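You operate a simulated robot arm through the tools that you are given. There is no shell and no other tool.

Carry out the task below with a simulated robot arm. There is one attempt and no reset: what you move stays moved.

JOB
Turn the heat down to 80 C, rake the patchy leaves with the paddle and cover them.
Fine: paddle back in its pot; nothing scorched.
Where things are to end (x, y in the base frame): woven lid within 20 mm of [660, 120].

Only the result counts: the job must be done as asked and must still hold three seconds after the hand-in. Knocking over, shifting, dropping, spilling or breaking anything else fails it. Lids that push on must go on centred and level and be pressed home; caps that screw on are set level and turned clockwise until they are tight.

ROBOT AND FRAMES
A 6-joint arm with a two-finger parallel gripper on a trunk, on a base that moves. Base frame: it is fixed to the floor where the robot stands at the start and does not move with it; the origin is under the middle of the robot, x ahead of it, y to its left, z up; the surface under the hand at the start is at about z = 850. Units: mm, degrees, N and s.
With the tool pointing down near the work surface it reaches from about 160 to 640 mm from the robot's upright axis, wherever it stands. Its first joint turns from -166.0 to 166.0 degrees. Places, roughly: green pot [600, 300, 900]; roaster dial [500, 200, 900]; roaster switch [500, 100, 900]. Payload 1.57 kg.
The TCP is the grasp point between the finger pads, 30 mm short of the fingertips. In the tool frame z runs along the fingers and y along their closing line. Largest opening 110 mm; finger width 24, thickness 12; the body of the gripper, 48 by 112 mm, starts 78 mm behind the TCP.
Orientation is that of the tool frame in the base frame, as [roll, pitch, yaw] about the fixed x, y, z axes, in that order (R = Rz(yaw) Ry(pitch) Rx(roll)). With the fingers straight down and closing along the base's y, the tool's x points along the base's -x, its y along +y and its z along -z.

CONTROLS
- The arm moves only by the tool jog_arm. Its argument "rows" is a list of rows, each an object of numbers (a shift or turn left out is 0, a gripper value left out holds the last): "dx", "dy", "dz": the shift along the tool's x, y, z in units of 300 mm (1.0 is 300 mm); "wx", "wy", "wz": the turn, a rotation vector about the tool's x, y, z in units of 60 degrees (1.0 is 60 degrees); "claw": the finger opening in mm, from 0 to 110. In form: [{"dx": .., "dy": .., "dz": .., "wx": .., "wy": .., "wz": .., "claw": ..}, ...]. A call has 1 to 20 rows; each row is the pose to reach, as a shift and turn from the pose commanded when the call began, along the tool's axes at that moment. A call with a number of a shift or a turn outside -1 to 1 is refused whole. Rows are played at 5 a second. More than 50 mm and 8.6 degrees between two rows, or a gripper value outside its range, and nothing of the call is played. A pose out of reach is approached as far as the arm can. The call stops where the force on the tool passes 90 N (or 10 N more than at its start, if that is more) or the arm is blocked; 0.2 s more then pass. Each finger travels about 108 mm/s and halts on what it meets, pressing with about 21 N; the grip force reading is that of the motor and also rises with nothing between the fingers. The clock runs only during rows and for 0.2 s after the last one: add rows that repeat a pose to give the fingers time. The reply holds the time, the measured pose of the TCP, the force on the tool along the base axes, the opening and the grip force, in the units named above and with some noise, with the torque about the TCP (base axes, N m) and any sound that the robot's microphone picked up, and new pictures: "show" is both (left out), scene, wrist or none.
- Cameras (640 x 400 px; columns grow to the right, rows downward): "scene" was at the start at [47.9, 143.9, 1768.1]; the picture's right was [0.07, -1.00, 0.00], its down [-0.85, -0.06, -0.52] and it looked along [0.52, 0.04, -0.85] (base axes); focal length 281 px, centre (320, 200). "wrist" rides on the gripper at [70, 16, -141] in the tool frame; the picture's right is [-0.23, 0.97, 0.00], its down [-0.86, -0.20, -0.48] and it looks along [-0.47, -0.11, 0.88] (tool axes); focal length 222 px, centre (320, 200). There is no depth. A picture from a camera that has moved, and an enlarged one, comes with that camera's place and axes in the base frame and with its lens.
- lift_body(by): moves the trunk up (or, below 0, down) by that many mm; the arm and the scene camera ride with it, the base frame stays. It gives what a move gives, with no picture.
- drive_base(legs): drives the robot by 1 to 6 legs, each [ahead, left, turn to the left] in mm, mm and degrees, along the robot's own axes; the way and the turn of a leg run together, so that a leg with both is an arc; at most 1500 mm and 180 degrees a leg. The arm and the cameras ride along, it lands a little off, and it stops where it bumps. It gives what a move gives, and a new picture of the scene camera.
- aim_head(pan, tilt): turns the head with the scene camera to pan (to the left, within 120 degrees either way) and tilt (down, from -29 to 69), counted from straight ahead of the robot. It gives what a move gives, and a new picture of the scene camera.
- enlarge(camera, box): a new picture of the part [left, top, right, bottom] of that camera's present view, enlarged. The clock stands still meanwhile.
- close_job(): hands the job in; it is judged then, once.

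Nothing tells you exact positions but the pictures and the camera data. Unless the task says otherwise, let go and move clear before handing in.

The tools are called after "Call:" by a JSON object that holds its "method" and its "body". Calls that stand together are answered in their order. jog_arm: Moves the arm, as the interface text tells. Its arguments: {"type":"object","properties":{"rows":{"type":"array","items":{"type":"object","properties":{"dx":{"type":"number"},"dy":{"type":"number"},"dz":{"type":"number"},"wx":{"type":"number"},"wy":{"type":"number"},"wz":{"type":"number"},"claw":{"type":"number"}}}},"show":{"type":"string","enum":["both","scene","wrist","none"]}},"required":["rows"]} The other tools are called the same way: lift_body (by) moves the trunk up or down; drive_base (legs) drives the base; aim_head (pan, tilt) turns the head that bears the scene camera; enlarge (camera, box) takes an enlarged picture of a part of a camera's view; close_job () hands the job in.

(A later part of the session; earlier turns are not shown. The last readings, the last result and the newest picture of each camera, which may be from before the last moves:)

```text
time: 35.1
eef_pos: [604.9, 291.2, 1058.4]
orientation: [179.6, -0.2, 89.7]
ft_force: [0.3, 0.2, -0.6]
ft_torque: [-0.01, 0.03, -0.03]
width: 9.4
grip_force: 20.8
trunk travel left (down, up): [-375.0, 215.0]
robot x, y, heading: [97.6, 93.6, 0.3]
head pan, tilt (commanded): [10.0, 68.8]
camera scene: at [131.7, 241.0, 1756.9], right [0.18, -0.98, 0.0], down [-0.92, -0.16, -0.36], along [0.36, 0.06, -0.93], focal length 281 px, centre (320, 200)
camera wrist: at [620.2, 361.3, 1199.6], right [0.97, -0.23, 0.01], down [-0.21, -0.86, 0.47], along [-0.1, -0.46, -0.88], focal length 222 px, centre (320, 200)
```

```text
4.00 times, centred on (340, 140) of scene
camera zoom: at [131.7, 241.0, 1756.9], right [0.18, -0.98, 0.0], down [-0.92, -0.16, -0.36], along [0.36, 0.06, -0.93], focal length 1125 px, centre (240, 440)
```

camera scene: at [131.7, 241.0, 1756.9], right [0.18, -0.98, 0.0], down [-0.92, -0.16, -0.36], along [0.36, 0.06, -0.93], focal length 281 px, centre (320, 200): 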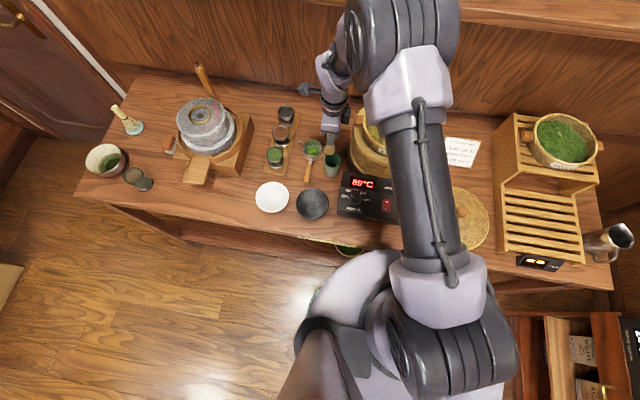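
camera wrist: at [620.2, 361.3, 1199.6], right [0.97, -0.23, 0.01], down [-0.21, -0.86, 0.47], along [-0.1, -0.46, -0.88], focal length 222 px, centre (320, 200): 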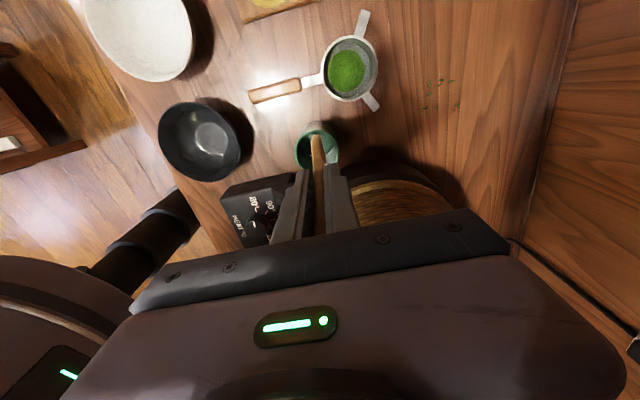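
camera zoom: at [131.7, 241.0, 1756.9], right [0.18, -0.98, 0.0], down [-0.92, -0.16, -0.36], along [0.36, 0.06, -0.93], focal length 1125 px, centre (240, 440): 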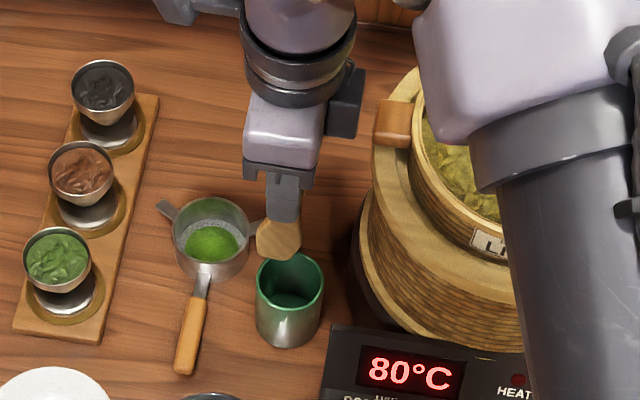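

The pot stayed put at about (601, 285). The paddle has slid up about 44 mm in the grip and its blade is now about 8 mm too far in +y and 5 mm in +x; I'll correct that and look before lowering.

Call:
{"method": "jog_arm", "body": {"rows": [{"dx": -0.013, "dy": -0.008, "claw": 3}, {"dx": -0.0267, "dy": -0.0167, "claw": 3}, {"dx": -0.0267, "dy": -0.0167, "claw": 3}], "show": "both"}}

Call:
{"method": "enlarge", "body": {"camera": "wrist", "box": [260, 100, 380, 200]}}

Call:
{"method": "enlarge", "body": {"camera": "scene", "box": [310, 125, 360, 185]}}

```text
time: 35.9
eef_pos: [598.7, 285.6, 1056.3]
orientation: [179.6, -0.2, 89.7]
ft_force: [0.3, -1.0, 0.0]
ft_torque: [0.02, 0.01, -0.03]
width: 9.1
grip_force: 21.1
trunk travel left (down, up): [-375.0, 215.0]
robot x, y, heading: [98.0, 93.3, 0.1]
head pan, tilt (commanded): [10.0, 68.8]
camera scene: at [131.7, 241.1, 1756.9], right [0.18, -0.98, 0.0], down [-0.92, -0.16, -0.36], along [0.36, 0.06, -0.93], focal length 281 px, centre (320, 200)
camera wrist: at [614.8, 353.7, 1198.9], right [0.97, -0.23, 0.01], down [-0.21, -0.86, 0.47], along [-0.1, -0.46, -0.88], focal length 222 px, centre (320, 200)
```

scene: 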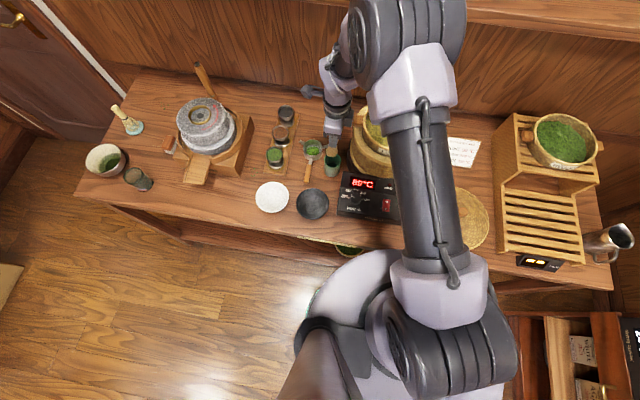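
wrist: 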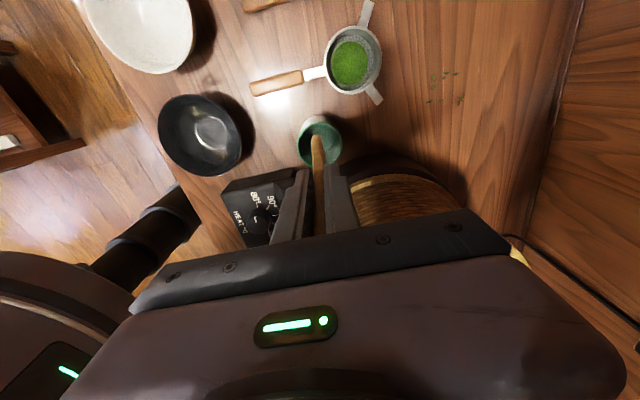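

```text
4.00 times, centred on (320, 150) of wrist
camera zoom: at [614.8, 353.7, 1198.9], right [0.97, -0.23, 0.01], down [-0.21, -0.86, 0.47], along [-0.1, -0.46, -0.88], focal length 888 px, centre (320, 400)
```

zoom: 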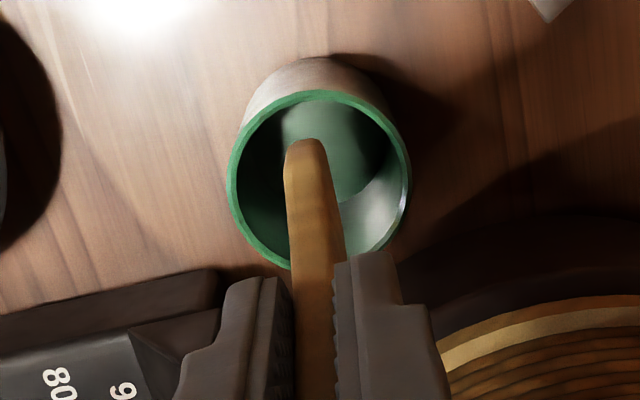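

```text
6.67 times, centred on (335, 155) of scene
camera zoom: at [131.7, 241.1, 1756.9], right [0.18, -0.98, 0.0], down [-0.92, -0.16, -0.36], along [0.36, 0.06, -0.93], focal length 1875 px, centre (220, 500)
```

zoom: 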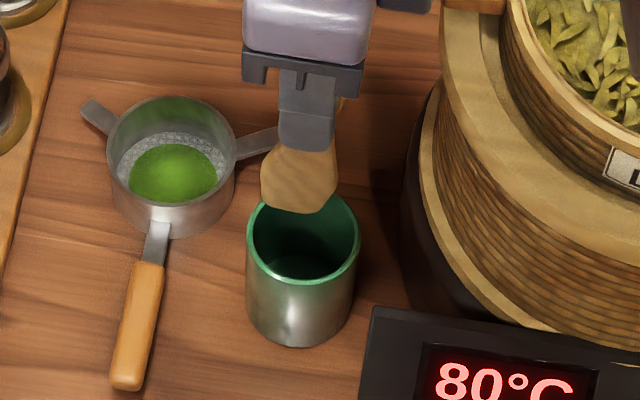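

The blade hangs tilted about 7°, spanning y ≈ 270–306, while the pot mouth spans about 260–308. I'll shift 4 mm in -y and lower partway, checking force.

Call:
{"method": "jog_arm", "body": {"rows": [{"dx": -0.0133, "claw": 3}, {"dx": -0.0133, "dz": 0.04, "claw": 3}, {"dx": -0.0133, "dz": 0.08, "claw": 3}, {"dx": -0.0133, "dz": 0.12, "claw": 3}, {"dx": -0.0133, "dz": 0.15, "claw": 3}, {"dx": -0.0133, "dz": 0.15, "claw": 3}], "show": "both"}}

Call:
{"method": "enlarge", "body": {"camera": "wrist", "box": [260, 100, 380, 200]}}

Call:
{"method": "enlarge", "body": {"camera": "scene", "box": [310, 125, 360, 185]}}

```text
time: 37.3
eef_pos: [600.3, 281.6, 1012.4]
orientation: [179.6, -0.3, 89.7]
ft_force: [-0.2, 0.3, -1.0]
ft_torque: [-0.02, 0.01, 0.0]
width: 9.4
grip_force: 20.6
trunk travel left (down, up): [-375.0, 215.0]
robot x, y, heading: [97.0, 95.7, -0.1]
head pan, tilt (commanded): [10.0, 68.8]
camera scene: at [131.6, 241.0, 1757.0], right [0.18, -0.98, 0.0], down [-0.92, -0.16, -0.36], along [0.36, 0.06, -0.93], focal length 281 px, centre (320, 200)
camera wrist: at [615.6, 349.8, 1153.9], right [0.97, -0.23, 0.01], down [-0.21, -0.86, 0.47], along [-0.1, -0.46, -0.88], focal length 222 px, centre (320, 200)
```

scene: 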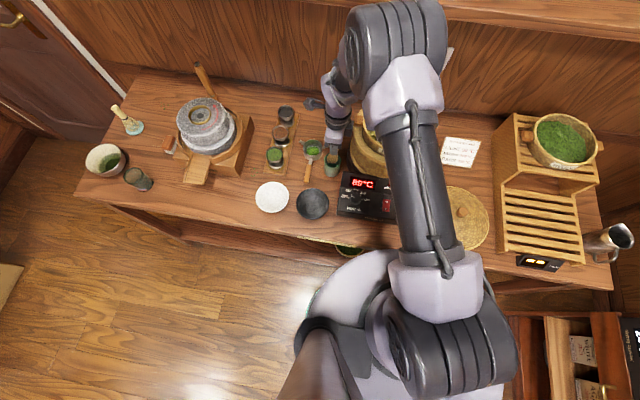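
wrist: 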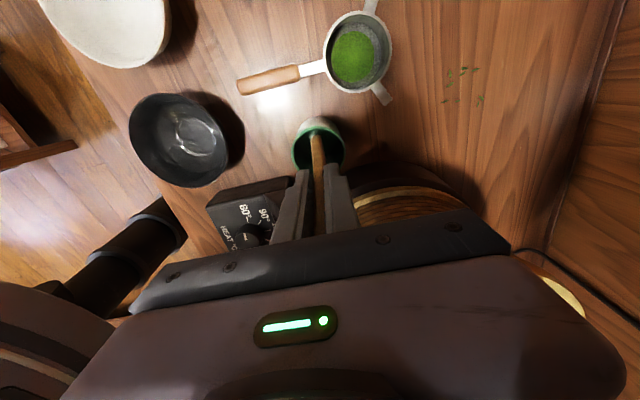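

```text
4.00 times, centred on (320, 150) of wrist
camera zoom: at [615.6, 349.8, 1153.9], right [0.97, -0.23, 0.01], down [-0.21, -0.86, 0.47], along [-0.1, -0.46, -0.88], focal length 888 px, centre (320, 400)
```

zoom: 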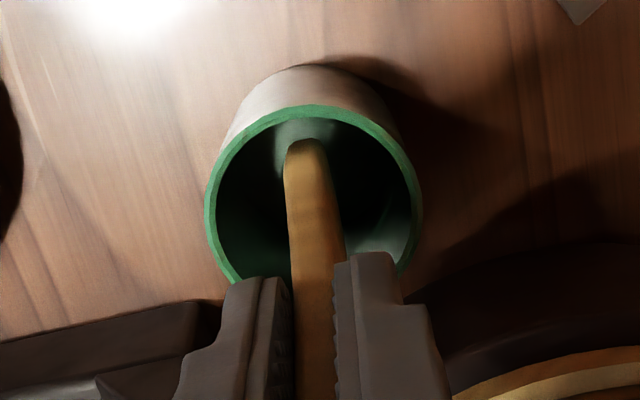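

```text
6.67 times, centred on (335, 155) of scene
camera zoom: at [131.6, 241.0, 1757.0], right [0.18, -0.98, 0.0], down [-0.92, -0.16, -0.36], along [0.36, 0.06, -0.93], focal length 1875 px, centre (220, 500)
```

zoom: 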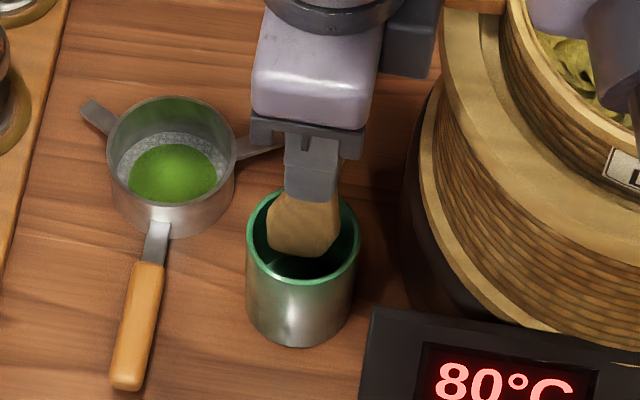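

The blade is inside the rim with clearance on both sides and no force. I'll lower it the rest of the way.

Call:
{"method": "jog_arm", "body": {"rows": [{"dz": 0.04, "claw": 3}, {"dz": 0.08, "claw": 3}, {"dz": 0.11, "claw": 3}, {"dz": 0.13, "claw": 3}, {"dz": 0.13, "claw": 3}], "show": "both"}}

Call:
{"method": "enlarge", "body": {"camera": "wrist", "box": [260, 100, 380, 200]}}

Call:
{"method": "enlarge", "body": {"camera": "scene", "box": [310, 125, 360, 185]}}

```text
time: 38.5
eef_pos: [599.6, 281.1, 974.0]
orientation: [179.6, -0.4, 89.7]
ft_force: [-0.4, 0.3, -0.5]
ft_torque: [0.01, -0.01, -0.01]
width: 9.5
grip_force: 20.7
trunk travel left (down, up): [-375.0, 215.0]
robot x, y, heading: [96.1, 95.2, 0.2]
head pan, tilt (commanded): [10.0, 68.8]
camera scene: at [131.6, 241.0, 1757.0], right [0.18, -0.98, 0.0], down [-0.92, -0.16, -0.36], along [0.36, 0.06, -0.93], focal length 281 px, centre (320, 200)
camera wrist: at [615.8, 350.2, 1115.7], right [0.97, -0.23, 0.01], down [-0.21, -0.86, 0.47], along [-0.1, -0.46, -0.88], focal length 222 px, centre (320, 200)
```

scene: 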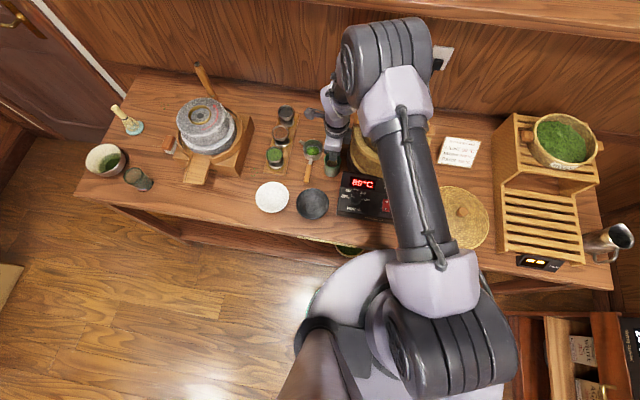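
wrist: 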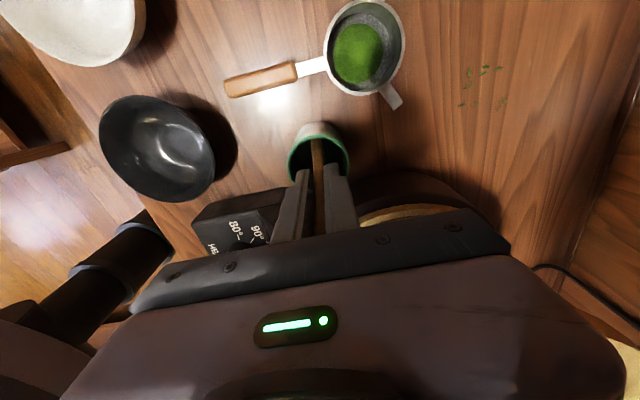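

```text
4.00 times, centred on (320, 150) of wrist
camera zoom: at [615.8, 350.2, 1115.7], right [0.97, -0.23, 0.01], down [-0.21, -0.86, 0.47], along [-0.1, -0.46, -0.88], focal length 888 px, centre (320, 400)
```

zoom: 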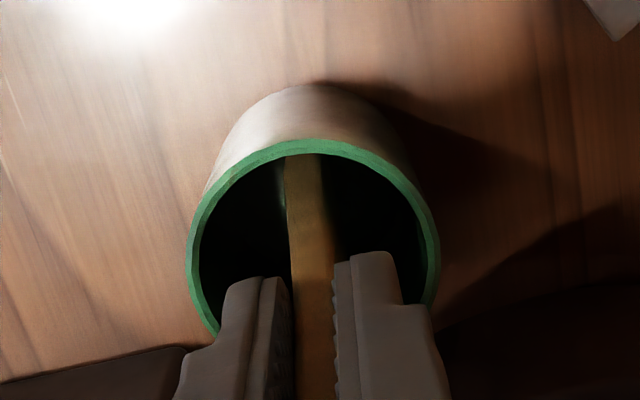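

```text
6.67 times, centred on (335, 155) of scene
camera zoom: at [131.6, 241.0, 1757.0], right [0.18, -0.98, 0.0], down [-0.92, -0.16, -0.36], along [0.36, 0.06, -0.93], focal length 1875 px, centre (220, 500)
```

zoom: 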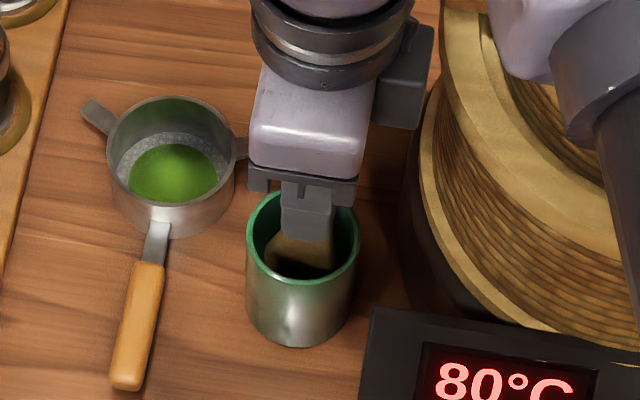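

The blade is in the pot without contact, tip near z = 868. I'll straighten the 7° lean while centring it, and lower a few millimetres more.

Call:
{"method": "jog_arm", "body": {"rows": [{"dx": 0.01, "wy": -0.037, "claw": 3}, {"dx": 0.019, "wy": -0.073, "claw": 3}, {"dx": 0.027, "wy": -0.105, "claw": 3}, {"dx": 0.027, "wy": -0.105, "dz": 0.01, "claw": 3}, {"dx": 0.027, "wy": -0.105, "dz": 0.02, "claw": 3}, {"dx": 0.027, "wy": -0.105, "dz": 0.02, "claw": 3}], "show": "both"}}

Call:
{"method": "enlarge", "body": {"camera": "wrist", "box": [260, 100, 380, 200]}}

Call:
{"method": "enlarge", "body": {"camera": "scene", "box": [310, 125, 360, 185]}}

```text
time: 39.9
eef_pos: [600.1, 288.6, 966.9]
orientation: [179.6, 6.1, 89.7]
ft_force: [0.6, 0.9, -0.2]
ft_torque: [-0.02, -0.01, -0.01]
width: 9.3
grip_force: 21.4
trunk travel left (down, up): [-375.0, 215.0]
robot x, y, heading: [97.7, 94.6, 0.3]
head pan, tilt (commanded): [10.0, 68.8]
camera scene: at [131.7, 240.9, 1757.0], right [0.18, -0.98, 0.0], down [-0.92, -0.16, -0.36], along [0.36, 0.06, -0.93], focal length 281 px, centre (320, 200)
camera wrist: at [616.1, 372.9, 1100.4], right [0.97, -0.23, 0.03], down [-0.21, -0.8, 0.56], along [-0.11, -0.56, -0.82], focal length 222 px, centre (320, 200)
```

scene: 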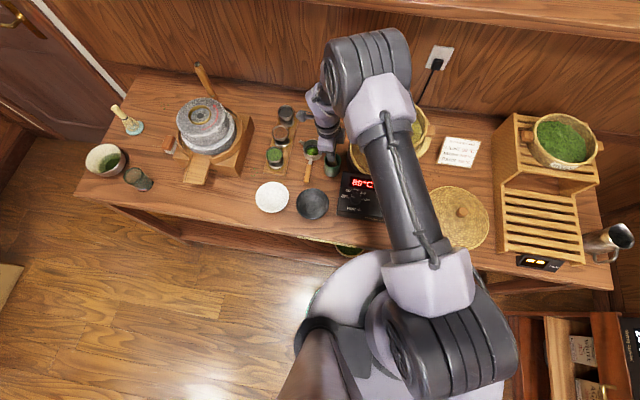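
wrist: 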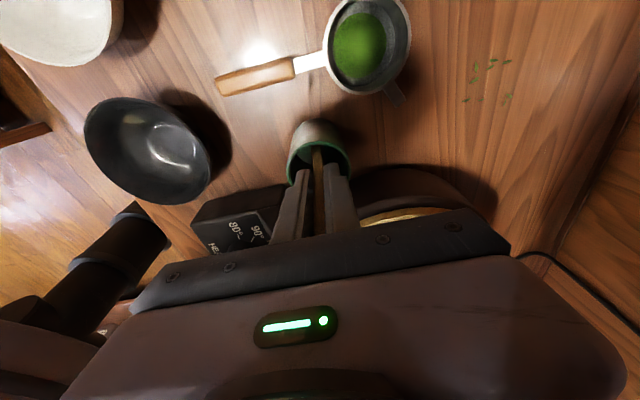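

```text
4.00 times, centred on (320, 150) of wrist
camera zoom: at [616.1, 372.9, 1100.4], right [0.97, -0.23, 0.03], down [-0.21, -0.8, 0.56], along [-0.11, -0.56, -0.82], focal length 888 px, centre (320, 400)
```

zoom: 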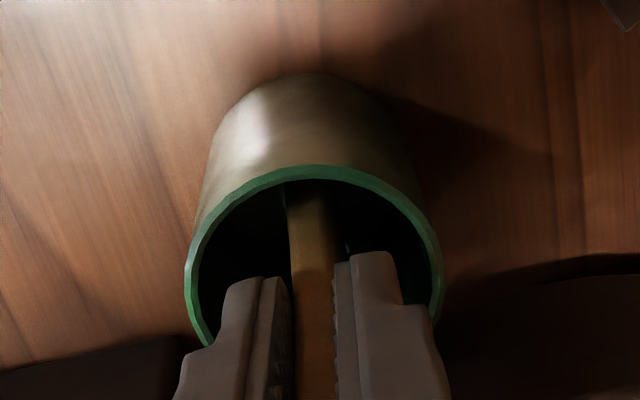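

```text
6.67 times, centred on (335, 155) of scene
camera zoom: at [131.7, 240.9, 1757.0], right [0.18, -0.98, 0.0], down [-0.92, -0.16, -0.36], along [0.36, 0.06, -0.93], focal length 1875 px, centre (220, 500)
```

zoom: 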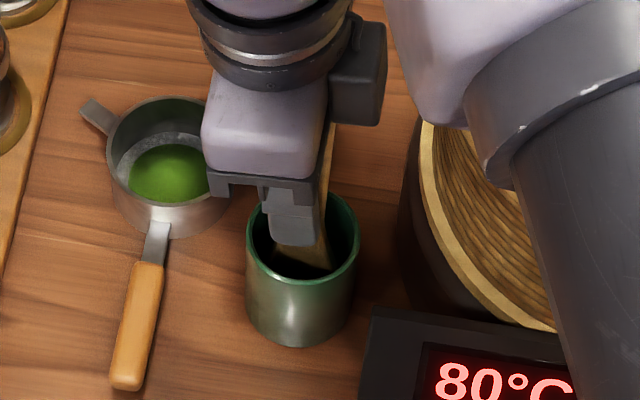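

The paddle now stands near upright in the pot. I'll lower 5 mm more and open the fingers.

Call:
{"method": "jog_arm", "body": {"rows": [{"dz": 0.01, "claw": 3}, {"dz": 0.017, "claw": 3}, {"dz": 0.017, "claw": 3}, {"dz": 0.017, "claw": 14}, {"dz": 0.017, "claw": 20}, {"dz": 0.017, "claw": 30}, {"dz": 0.017, "claw": 36}, {"dz": 0.017, "claw": 36}], "show": "both"}}

Call:
{"method": "enlarge", "body": {"camera": "wrist", "box": [240, 100, 400, 230]}}

Call:
{"method": "enlarge", "body": {"camera": "scene", "box": [310, 125, 360, 185]}}

```text
time: 41.7
eef_pos: [601.1, 288.5, 961.8]
orientation: [179.6, 6.1, 89.7]
ft_force: [0.1, 1.0, 4.5]
ft_torque: [-0.03, 0.01, 0.01]
width: 35.8
grip_force: 0.1
trunk travel left (down, up): [-375.0, 215.0]
robot x, y, heading: [98.4, 94.9, -0.0]
head pan, tilt (commanded): [10.0, 68.8]
camera scene: at [131.2, 241.0, 1757.0], right [0.18, -0.98, 0.0], down [-0.92, -0.16, -0.36], along [0.36, 0.06, -0.93], focal length 281 px, centre (320, 200)
camera wrist: at [615.8, 372.7, 1095.3], right [0.97, -0.23, 0.03], down [-0.21, -0.8, 0.56], along [-0.11, -0.56, -0.82], focal length 222 px, centre (320, 200)
```

scene: 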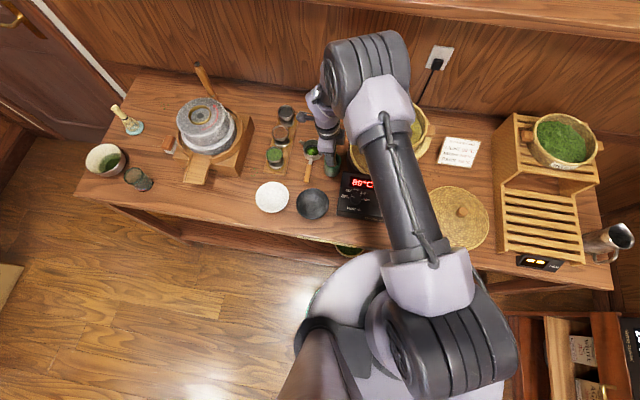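
wrist: 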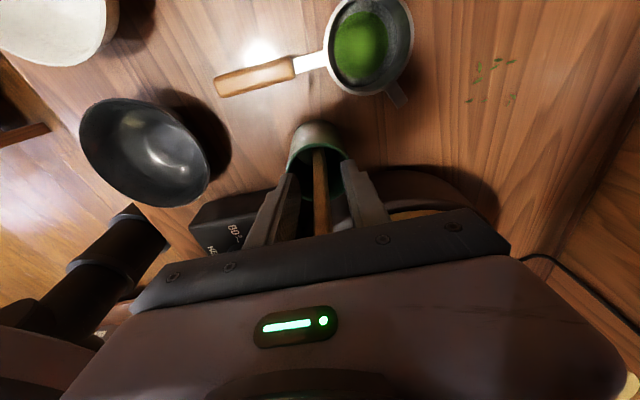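

```text
3.08 times, centred on (320, 165) of wrist
camera zoom: at [615.8, 372.7, 1095.3], right [0.97, -0.23, 0.03], down [-0.21, -0.8, 0.56], along [-0.11, -0.56, -0.82], focal length 684 px, centre (320, 308)
```

zoom: 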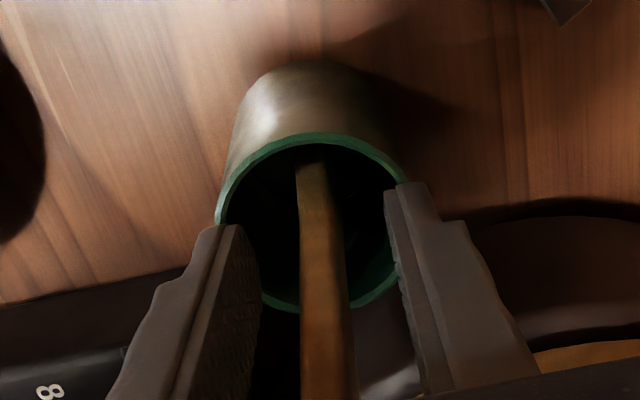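

```text
6.67 times, centred on (335, 155) of scene
camera zoom: at [131.2, 241.0, 1757.0], right [0.18, -0.98, 0.0], down [-0.92, -0.16, -0.36], along [0.36, 0.06, -0.93], focal length 1875 px, centre (220, 500)
```

zoom: 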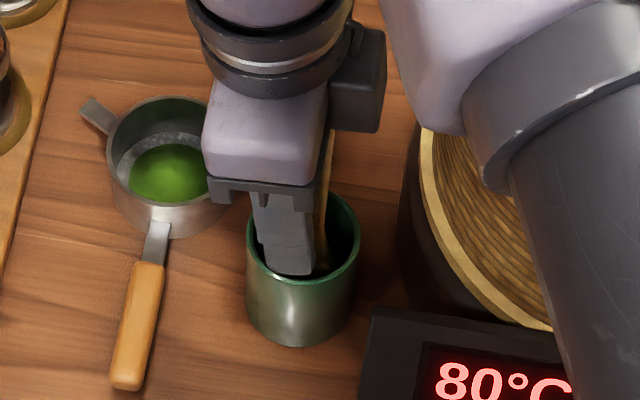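

The paddle stands free in the pot. I'll raise the hand straight up clear of the handle.

Call:
{"method": "jog_arm", "body": {"rows": [{"dx": -0.007, "dz": -0.066, "claw": 40}, {"dx": -0.0175, "dz": -0.166, "claw": 40}, {"dx": -0.0285, "dz": -0.265, "claw": 40}, {"dx": -0.039, "dz": -0.364, "claw": 40}, {"dx": -0.05, "dz": -0.464, "claw": 40}, {"dx": -0.05, "dz": -0.464, "claw": 40}], "show": "both"}}

Call:
{"method": "enlarge", "body": {"camera": "wrist", "box": [240, 60, 400, 190]}}

Call:
{"method": "enlarge", "body": {"camera": "scene", "box": [300, 105, 370, 185]}}

```text
time: 43.1
eef_pos: [600.9, 288.2, 1102.4]
orientation: [179.6, 6.1, 89.7]
ft_force: [0.0, -0.4, -0.5]
ft_torque: [0.0, 0.01, 0.0]
width: 40.0
grip_force: 0.1
trunk travel left (down, up): [-375.0, 215.0]
robot x, y, heading: [99.4, 90.9, 0.2]
head pan, tilt (commanded): [10.0, 68.8]
camera scene: at [132.0, 241.2, 1756.9], right [0.18, -0.98, 0.0], down [-0.92, -0.16, -0.36], along [0.36, 0.06, -0.93], focal length 281 px, centre (320, 200)
camera wrist: at [614.9, 372.7, 1235.6], right [0.97, -0.23, 0.03], down [-0.21, -0.8, 0.56], along [-0.11, -0.56, -0.82], focal length 222 px, centre (320, 200)
```

scene: 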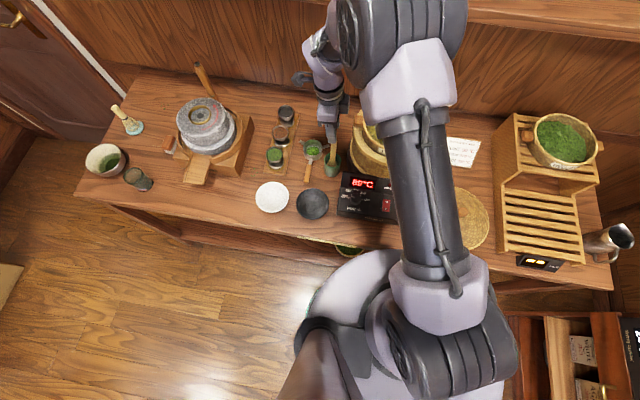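
wrist: 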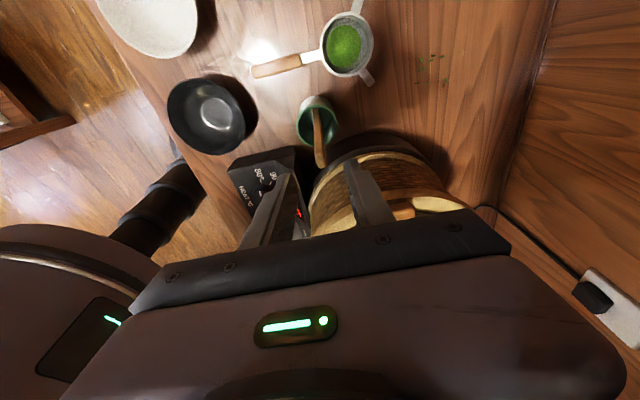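

```text
3.08 times, centred on (320, 125) of wrist
camera zoom: at [614.9, 372.7, 1235.6], right [0.97, -0.23, 0.03], down [-0.21, -0.8, 0.56], along [-0.11, -0.56, -0.82], focal length 684 px, centre (320, 431)
```

zoom: 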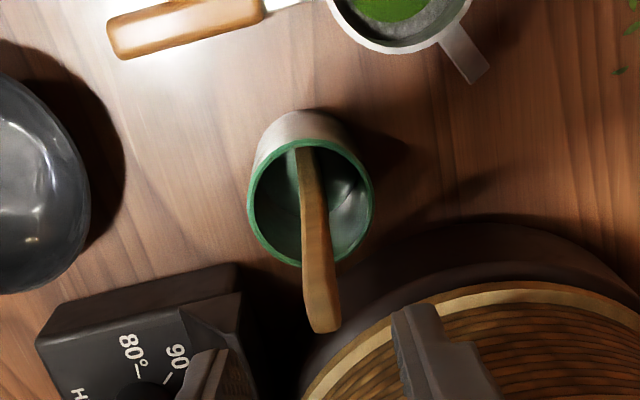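

```text
5.00 times, centred on (335, 145) of scene
camera zoom: at [132.0, 241.2, 1756.9], right [0.18, -0.98, 0.0], down [-0.92, -0.16, -0.36], along [0.36, 0.06, -0.93], focal length 1406 px, centre (245, 475)
```

zoom: 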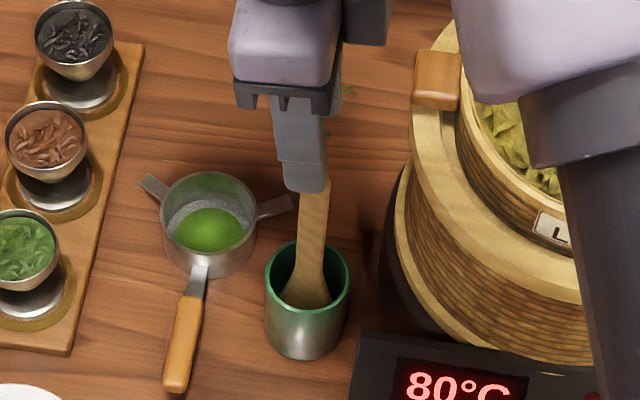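

The paddle is back in its pot, standing clear of the hand. I'll level the tool, rise and swing over towards the lid on the right.

Call:
{"method": "jog_arm", "body": {"rows": [{"dx": -0.013, "dz": -0.124, "wy": 0.03, "wx": 0.002, "claw": 80}, {"dx": -0.027, "dz": -0.25, "wy": 0.06, "wx": 0.004, "claw": 80}, {"dx": -0.04, "dz": -0.373, "wy": 0.09, "wx": 0.006, "claw": 80}, {"dx": -0.0535, "dz": -0.497, "wy": 0.1017, "wx": 0.0067, "claw": 80}, {"dx": -0.0535, "dz": -0.497, "wy": 0.1017, "wx": 0.0067, "claw": 80}], "show": "none"}}

Call:
{"method": "jog_arm", "body": {"rows": [{"dx": -0.09, "dy": -0.025, "wz": -0.125}, {"dx": -0.21, "dy": -0.05, "wz": -0.25}, {"dx": -0.33, "dy": -0.075, "wz": -0.375}, {"dx": -0.45, "dy": -0.1, "wz": -0.5}, {"dx": -0.58, "dy": -0.125, "wz": -0.625}, {"dx": -0.71, "dy": -0.15, "wz": -0.75}, {"dx": -0.83, "dy": -0.175, "wz": -0.875}, {"dx": -0.933, "dy": -0.2, "wz": -1.0}, {"dx": -0.933, "dy": -0.2, "wz": -1.0}], "show": "both"}}

```text
time: 44.3
eef_pos: [599.6, 288.3, 1252.8]
orientation: [-180.0, -0.1, 89.7]
ft_force: [0.4, 0.4, -0.5]
ft_torque: [0.02, 0.02, -0.02]
width: 80.2
grip_force: 0.0
trunk travel left (down, up): [-375.0, 215.0]
robot x, y, heading: [98.5, 96.0, 0.4]
head pan, tilt (commanded): [10.0, 68.8]
```

```text
time: 46.3
eef_pos: [537.4, 11.0, 1251.1]
orientation: [-180.0, -0.1, 149.8]
ft_force: [0.8, 0.2, 0.0]
ft_torque: [-0.05, 0.01, -0.01]
width: 80.0
grip_force: 0.1
trunk travel left (down, up): [-375.0, 215.0]
robot x, y, heading: [94.8, 94.3, 0.0]
head pan, tilt (commanded): [10.0, 68.8]
camera scene: at [131.7, 241.8, 1756.9], right [0.18, -0.98, 0.0], down [-0.92, -0.16, -0.36], along [0.36, 0.06, -0.93], focal length 281 px, centre (320, 200)
camera wrist: at [485.4, 60.1, 1392.6], right [0.69, 0.73, 0.0], down [0.64, -0.6, 0.48], along [0.35, -0.33, -0.88], focal length 222 px, centre (320, 200)
```

scene: 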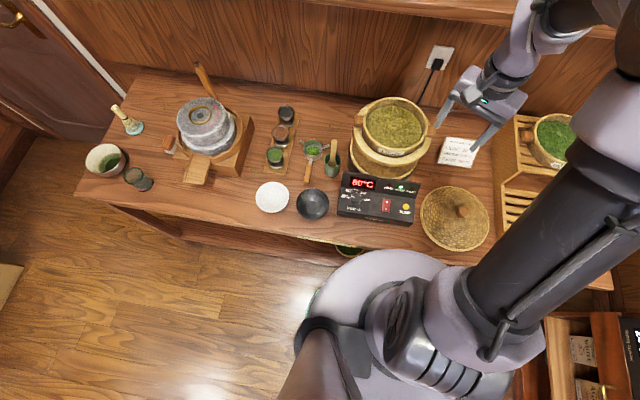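
wrist: 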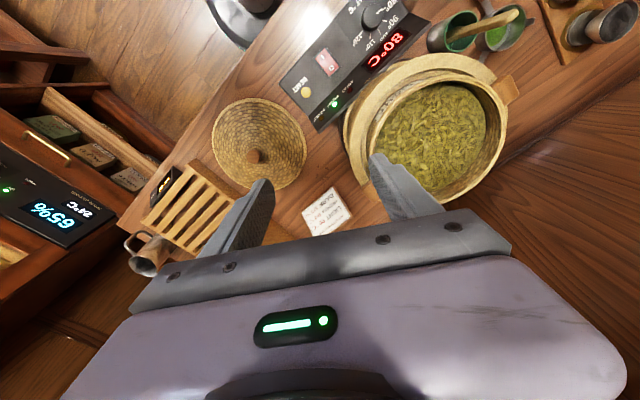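

Call:
{"method": "enlarge", "body": {"camera": "scene", "box": [410, 175, 500, 260]}}

Call:
{"method": "enlarge", "body": {"camera": "wrist", "box": [190, 70, 340, 200]}}

Call:
{"method": "enlarge", "body": {"camera": "scene", "box": [300, 80, 440, 200]}}

```text
4.71 times, centred on (455, 218) of scene
camera zoom: at [131.7, 241.8, 1756.9], right [0.18, -0.98, 0.0], down [-0.92, -0.16, -0.36], along [0.36, 0.06, -0.93], focal length 1323 px, centre (-315, 118)
```

zoom: 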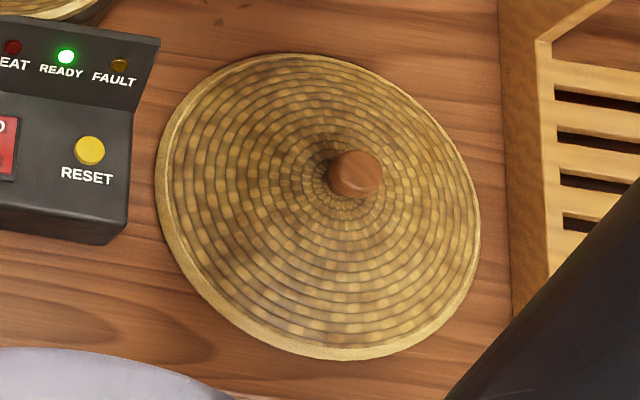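

```text
3.08 times, centred on (265, 135) of wrist
camera zoom: at [485.4, 60.1, 1392.6], right [0.69, 0.73, 0.0], down [0.64, -0.6, 0.48], along [0.35, -0.33, -0.88], focal length 684 px, centre (489, 400)
```

zoom: 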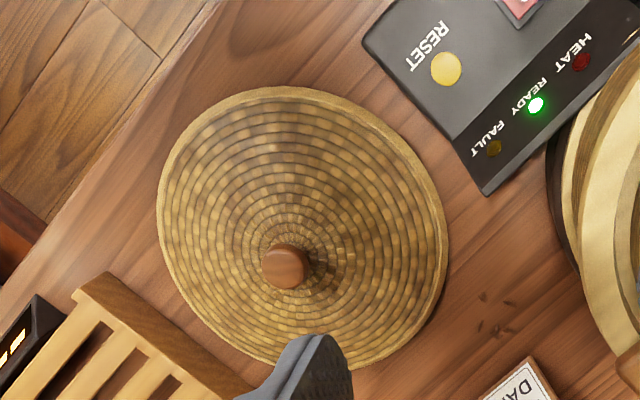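

```text
3.33 times, centred on (370, 140) of scene
camera zoom: at [131.7, 241.8, 1756.9], right [0.18, -0.98, 0.0], down [-0.92, -0.16, -0.36], along [0.36, 0.06, -0.93], focal length 937 px, centre (153, 400)
```

zoom: 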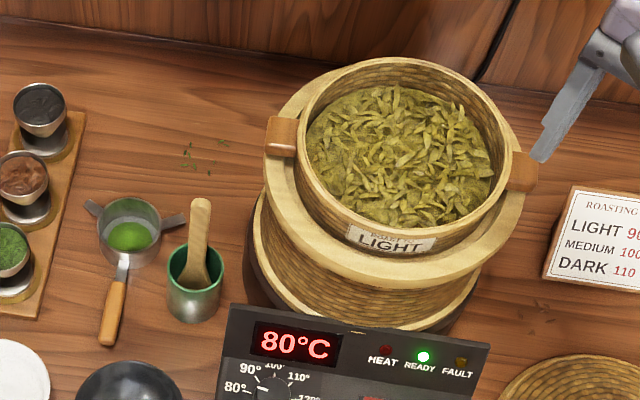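

The lid lies at about (493, -150) with its wooden knob (about 33 mm wide) at (496, -154), knob top near z = 908. I'll move above it with the fingers closing along y.

Call:
{"method": "jog_arm", "body": {"rows": [{"dx": -0.02, "dy": -0.07, "dz": 0.1, "wz": -0.07, "claw": 70}, {"dx": -0.042, "dy": -0.15, "dz": 0.2, "wz": -0.14, "claw": 70}, {"dx": -0.065, "dy": -0.23, "dz": 0.3, "wz": -0.21, "claw": 70}, {"dx": -0.088, "dy": -0.31, "dz": 0.4, "wz": -0.29, "claw": 70}, {"dx": -0.11, "dy": -0.39, "dz": 0.5, "wz": -0.36, "claw": 70}, {"dx": -0.132, "dy": -0.47, "dz": 0.59, "wz": -0.43, "claw": 70}, {"dx": -0.154, "dy": -0.543, "dz": 0.667, "wz": -0.503, "claw": 70}, {"dx": -0.154, "dy": -0.543, "dz": 0.667, "wz": -0.503, "claw": 70}], "show": "both"}}

Call:
{"method": "enlarge", "body": {"camera": "wrist", "box": [220, 60, 420, 220]}}

Call:
{"method": "enlarge", "body": {"camera": "scene", "box": [410, 135, 510, 260]}}

```text
time: 48.1
eef_pos: [494.6, -154.7, 1051.6]
orientation: [-179.9, 0.0, 180.0]
ft_force: [0.6, 0.8, 0.0]
ft_torque: [0.0, 0.03, -0.02]
width: 70.4
grip_force: 0.0
trunk travel left (down, up): [-375.0, 215.0]
robot x, y, heading: [95.8, 92.0, 0.1]
head pan, tilt (commanded): [10.0, 68.8]
camera scene: at [131.5, 241.7, 1756.9], right [0.18, -0.98, 0.0], down [-0.92, -0.16, -0.36], along [0.36, 0.06, -0.93], focal length 281 px, centre (320, 200)
camera wrist: at [426.1, -139.0, 1192.0], right [0.23, 0.97, 0.0], down [0.85, -0.2, 0.48], along [0.47, -0.11, -0.88], focal length 222 px, centre (320, 200)
```

scene: 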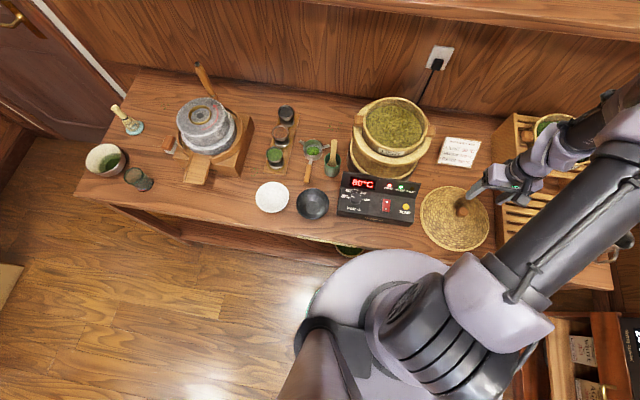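
wrist: 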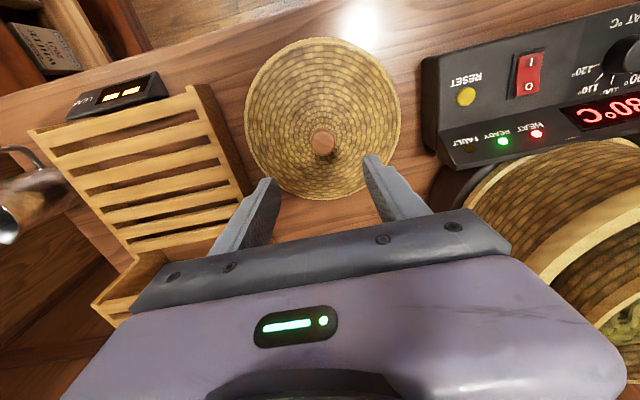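

```text
2.50 times, centred on (320, 140) of wrist
camera zoom: at [426.1, -139.0, 1192.0], right [0.23, 0.97, 0.0], down [0.85, -0.2, 0.48], along [0.47, -0.11, -0.88], focal length 555 px, centre (320, 350)
```

zoom: 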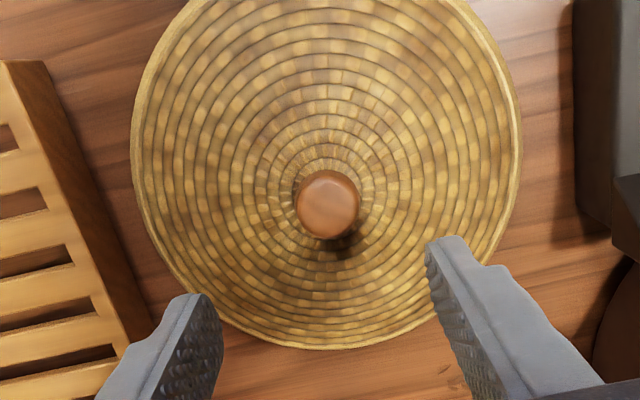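

```text
3.20 times, centred on (460, 198) of scene
camera zoom: at [131.5, 241.7, 1756.9], right [0.18, -0.98, 0.0], down [-0.92, -0.16, -0.36], along [0.36, 0.06, -0.93], focal length 900 px, centre (-128, 208)
```

zoom: 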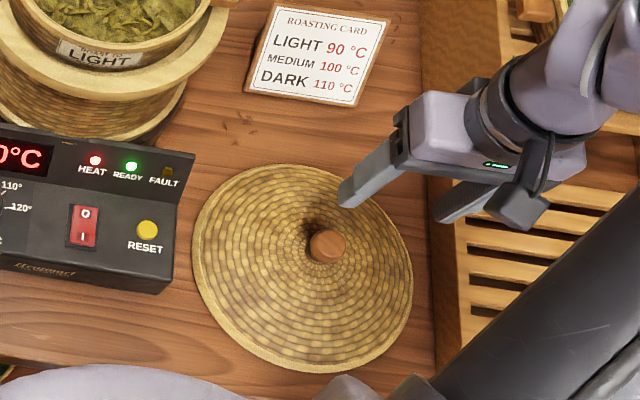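

Call:
{"method": "jog_arm", "body": {"rows": [{"dx": -0.0097, "dy": 0.009, "dz": 0.1, "claw": 70}, {"dx": -0.0097, "dy": 0.009, "dz": 0.2, "claw": 70}, {"dx": -0.0097, "dy": 0.009, "dz": 0.29, "claw": 70}, {"dx": -0.0097, "dy": 0.009, "dz": 0.29, "claw": 70}], "show": "wrist"}}

Call:
{"method": "enlarge", "body": {"camera": "wrist", "box": [220, 80, 420, 240]}}

```text
time: 49.1
eef_pos: [497.3, -153.2, 963.5]
orientation: [180.0, 0.1, 179.9]
ft_force: [-0.1, 0.1, 1.2]
ft_torque: [0.0, -0.02, -0.01]
width: 70.2
grip_force: 0.1
trunk travel left (down, up): [-375.0, 215.0]
robot x, y, heading: [99.0, 93.4, 0.2]
head pan, tilt (commanded): [10.0, 68.8]
camera wrist: at [428.5, -136.4, 1104.1], right [0.23, 0.97, 0.0], down [0.85, -0.2, 0.48], along [0.47, -0.11, -0.88], focal length 222 px, centre (320, 200)
```

wrist: 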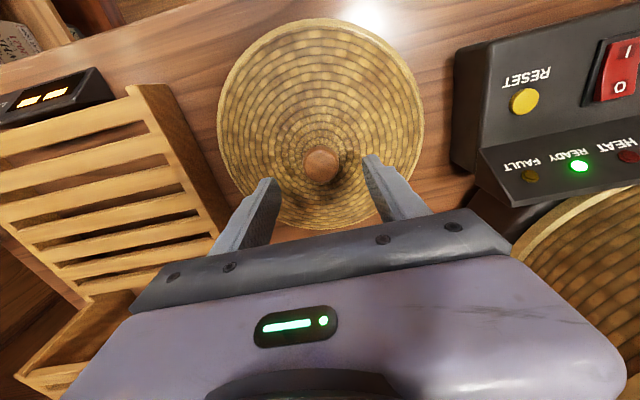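

```text
2.50 times, centred on (320, 160) of wrist
camera zoom: at [428.5, -136.4, 1104.1], right [0.23, 0.97, 0.0], down [0.85, -0.2, 0.48], along [0.47, -0.11, -0.88], focal length 555 px, centre (320, 300)
```

zoom: 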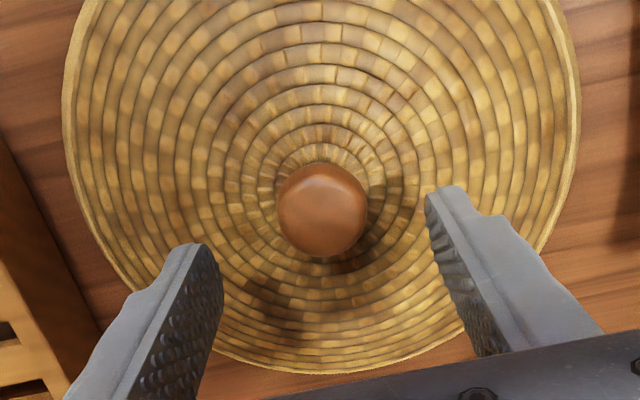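

The knob is centred between the fingers. I'll lower around it and close.

Call:
{"method": "jog_arm", "body": {"rows": [{"dy": 0.004, "dz": 0.05, "claw": 60}, {"dy": 0.004, "dz": 0.1, "claw": 60}, {"dy": 0.004, "dz": 0.145, "claw": 60}, {"dy": 0.004, "dz": 0.145, "claw": 60}], "show": "both"}}

Call:
{"method": "enlarge", "body": {"camera": "wrist", "box": [220, 80, 420, 240]}}

Call:
{"method": "enlarge", "body": {"camera": "scene", "box": [410, 135, 510, 260]}}

```text
time: 50.1
eef_pos: [497.5, -153.0, 921.2]
orientation: [179.9, 0.0, 179.9]
ft_force: [0.2, -0.2, 0.2]
ft_torque: [-0.02, 0.01, -0.01]
width: 59.9
grip_force: 0.0
trunk travel left (down, up): [-375.0, 215.0]
robot x, y, heading: [97.3, 93.0, -0.0]
head pan, tilt (commanded): [10.0, 68.8]
camera scene: at [131.5, 241.1, 1757.0], right [0.18, -0.98, 0.0], down [-0.92, -0.16, -0.36], along [0.36, 0.06, -0.93], focal length 281 px, centre (320, 200)
camera wrist: at [427.7, -135.2, 1061.9], right [0.23, 0.97, 0.0], down [0.85, -0.2, 0.48], along [0.47, -0.11, -0.88], focal length 222 px, centre (320, 200)
```

scene: 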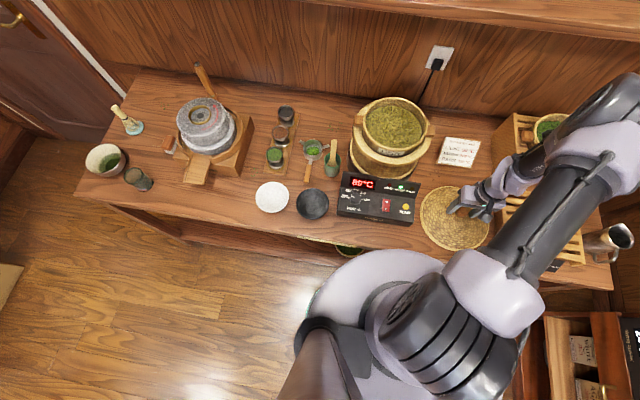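
wrist: 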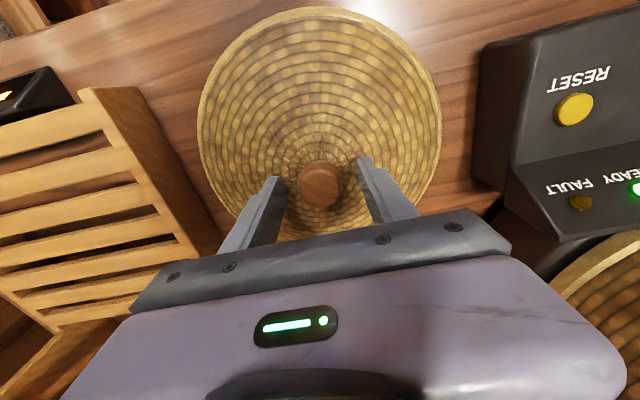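

```text
2.50 times, centred on (320, 160) of wrist
camera zoom: at [427.7, -135.2, 1061.9], right [0.23, 0.97, 0.0], down [0.85, -0.2, 0.48], along [0.47, -0.11, -0.88], focal length 555 px, centre (320, 300)
```

zoom: 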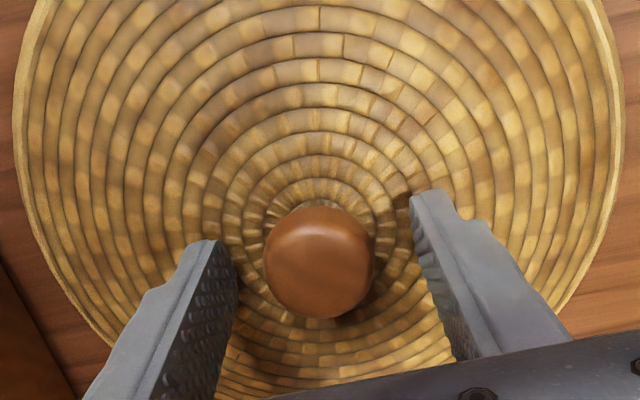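

```text
3.20 times, centred on (460, 198) of scene
camera zoom: at [131.5, 241.1, 1757.0], right [0.18, -0.98, 0.0], down [-0.92, -0.16, -0.36], along [0.36, 0.06, -0.93], focal length 900 px, centre (-128, 208)
```

zoom: 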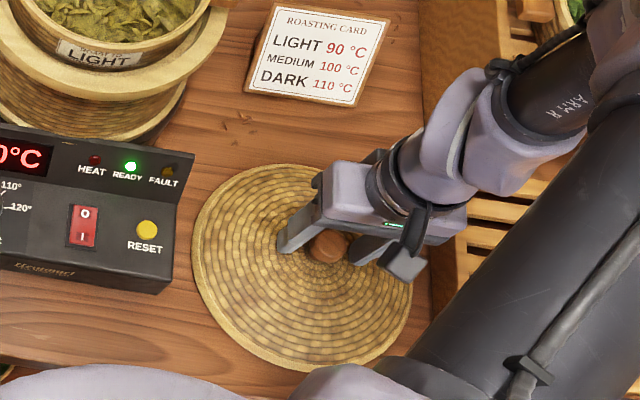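

Call:
{"method": "jog_arm", "body": {"rows": [{"dz": 0.007, "claw": 45}, {"dz": 0.007, "claw": 20}, {"dz": 0.007, "claw": 20}, {"dz": 0.007, "claw": 20}], "show": "wrist"}}

Call:
{"method": "enlarge", "body": {"camera": "wrist", "box": [220, 80, 420, 240]}}

```text
time: 51.1
eef_pos: [497.4, -152.0, 919.9]
orientation: [179.9, 0.0, 179.9]
ft_force: [0.9, 0.6, 20.5]
ft_torque: [0.03, 0.19, 0.04]
width: 33.4
grip_force: 20.6
trunk travel left (down, up): [-375.0, 215.0]
robot x, y, heading: [93.4, 90.8, -0.1]
head pan, tilt (commanded): [10.0, 68.8]
camera wrist: at [427.5, -135.1, 1060.7], right [0.23, 0.97, 0.0], down [0.85, -0.2, 0.48], along [0.47, -0.11, -0.88], focal length 222 px, centre (320, 200)
```

wrist: 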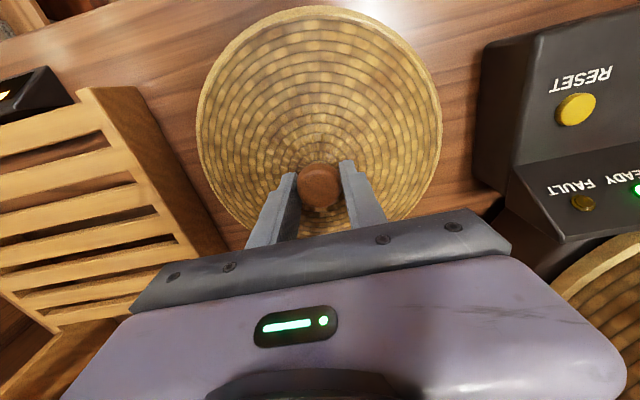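

```text
2.50 times, centred on (320, 160) of wrist
camera zoom: at [427.5, -135.1, 1060.7], right [0.23, 0.97, 0.0], down [0.85, -0.2, 0.48], along [0.47, -0.11, -0.88], focal length 555 px, centre (320, 300)
```

zoom: 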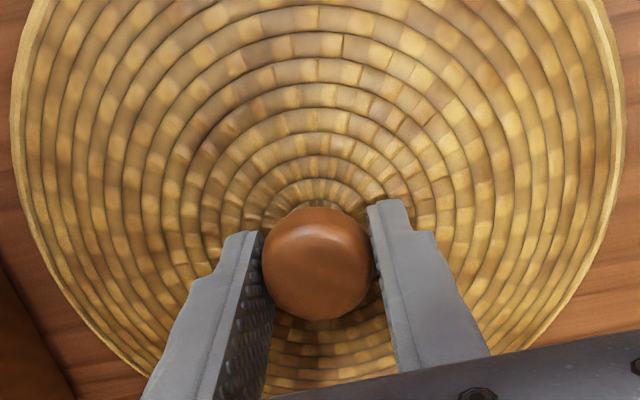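

The knob is gripped at 33.4 mm. I'll lift the lid straight up.

Call:
{"method": "jog_arm", "body": {"rows": [{"dz": -0.03, "claw": 20}, {"dz": -0.1, "claw": 20}, {"dz": -0.22, "claw": 20}, {"dz": -0.35, "claw": 20}, {"dz": -0.48, "claw": 20}, {"dz": -0.61, "claw": 20}, {"dz": -0.74, "claw": 20}, {"dz": -0.87, "claw": 20}, {"dz": -1.0, "claw": 20}, {"dz": -1.0, "claw": 20}], "show": "both"}}

```text
time: 53.3
eef_pos: [497.7, -151.2, 1220.2]
orientation: [179.9, 0.0, 179.9]
ft_force: [0.5, 0.0, -2.2]
ft_torque: [-0.04, 0.03, 0.02]
width: 33.2
grip_force: 21.1
trunk travel left (down, up): [-375.0, 215.0]
robot x, y, heading: [98.2, 89.1, 0.2]
head pan, tilt (commanded): [10.0, 68.8]
camera scene: at [132.4, 240.6, 1756.9], right [0.18, -0.98, 0.0], down [-0.92, -0.16, -0.36], along [0.36, 0.06, -0.93], focal length 281 px, centre (320, 200)
camera wrist: at [428.4, -135.1, 1361.0], right [0.23, 0.97, 0.0], down [0.85, -0.2, 0.48], along [0.47, -0.11, -0.88], focal length 222 px, centre (320, 200)
```

scene: 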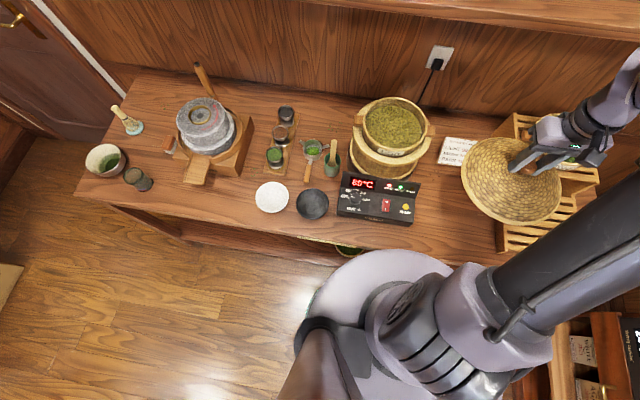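
wrist: 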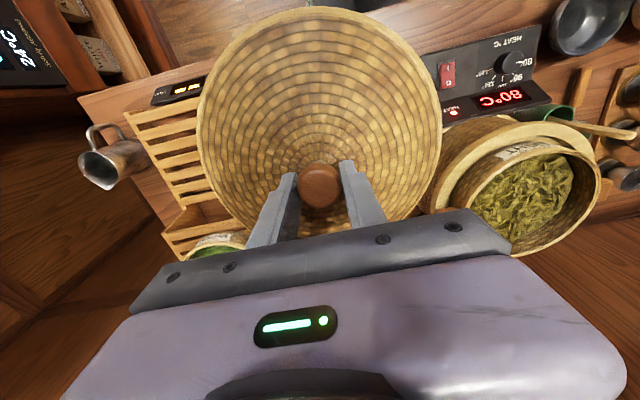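

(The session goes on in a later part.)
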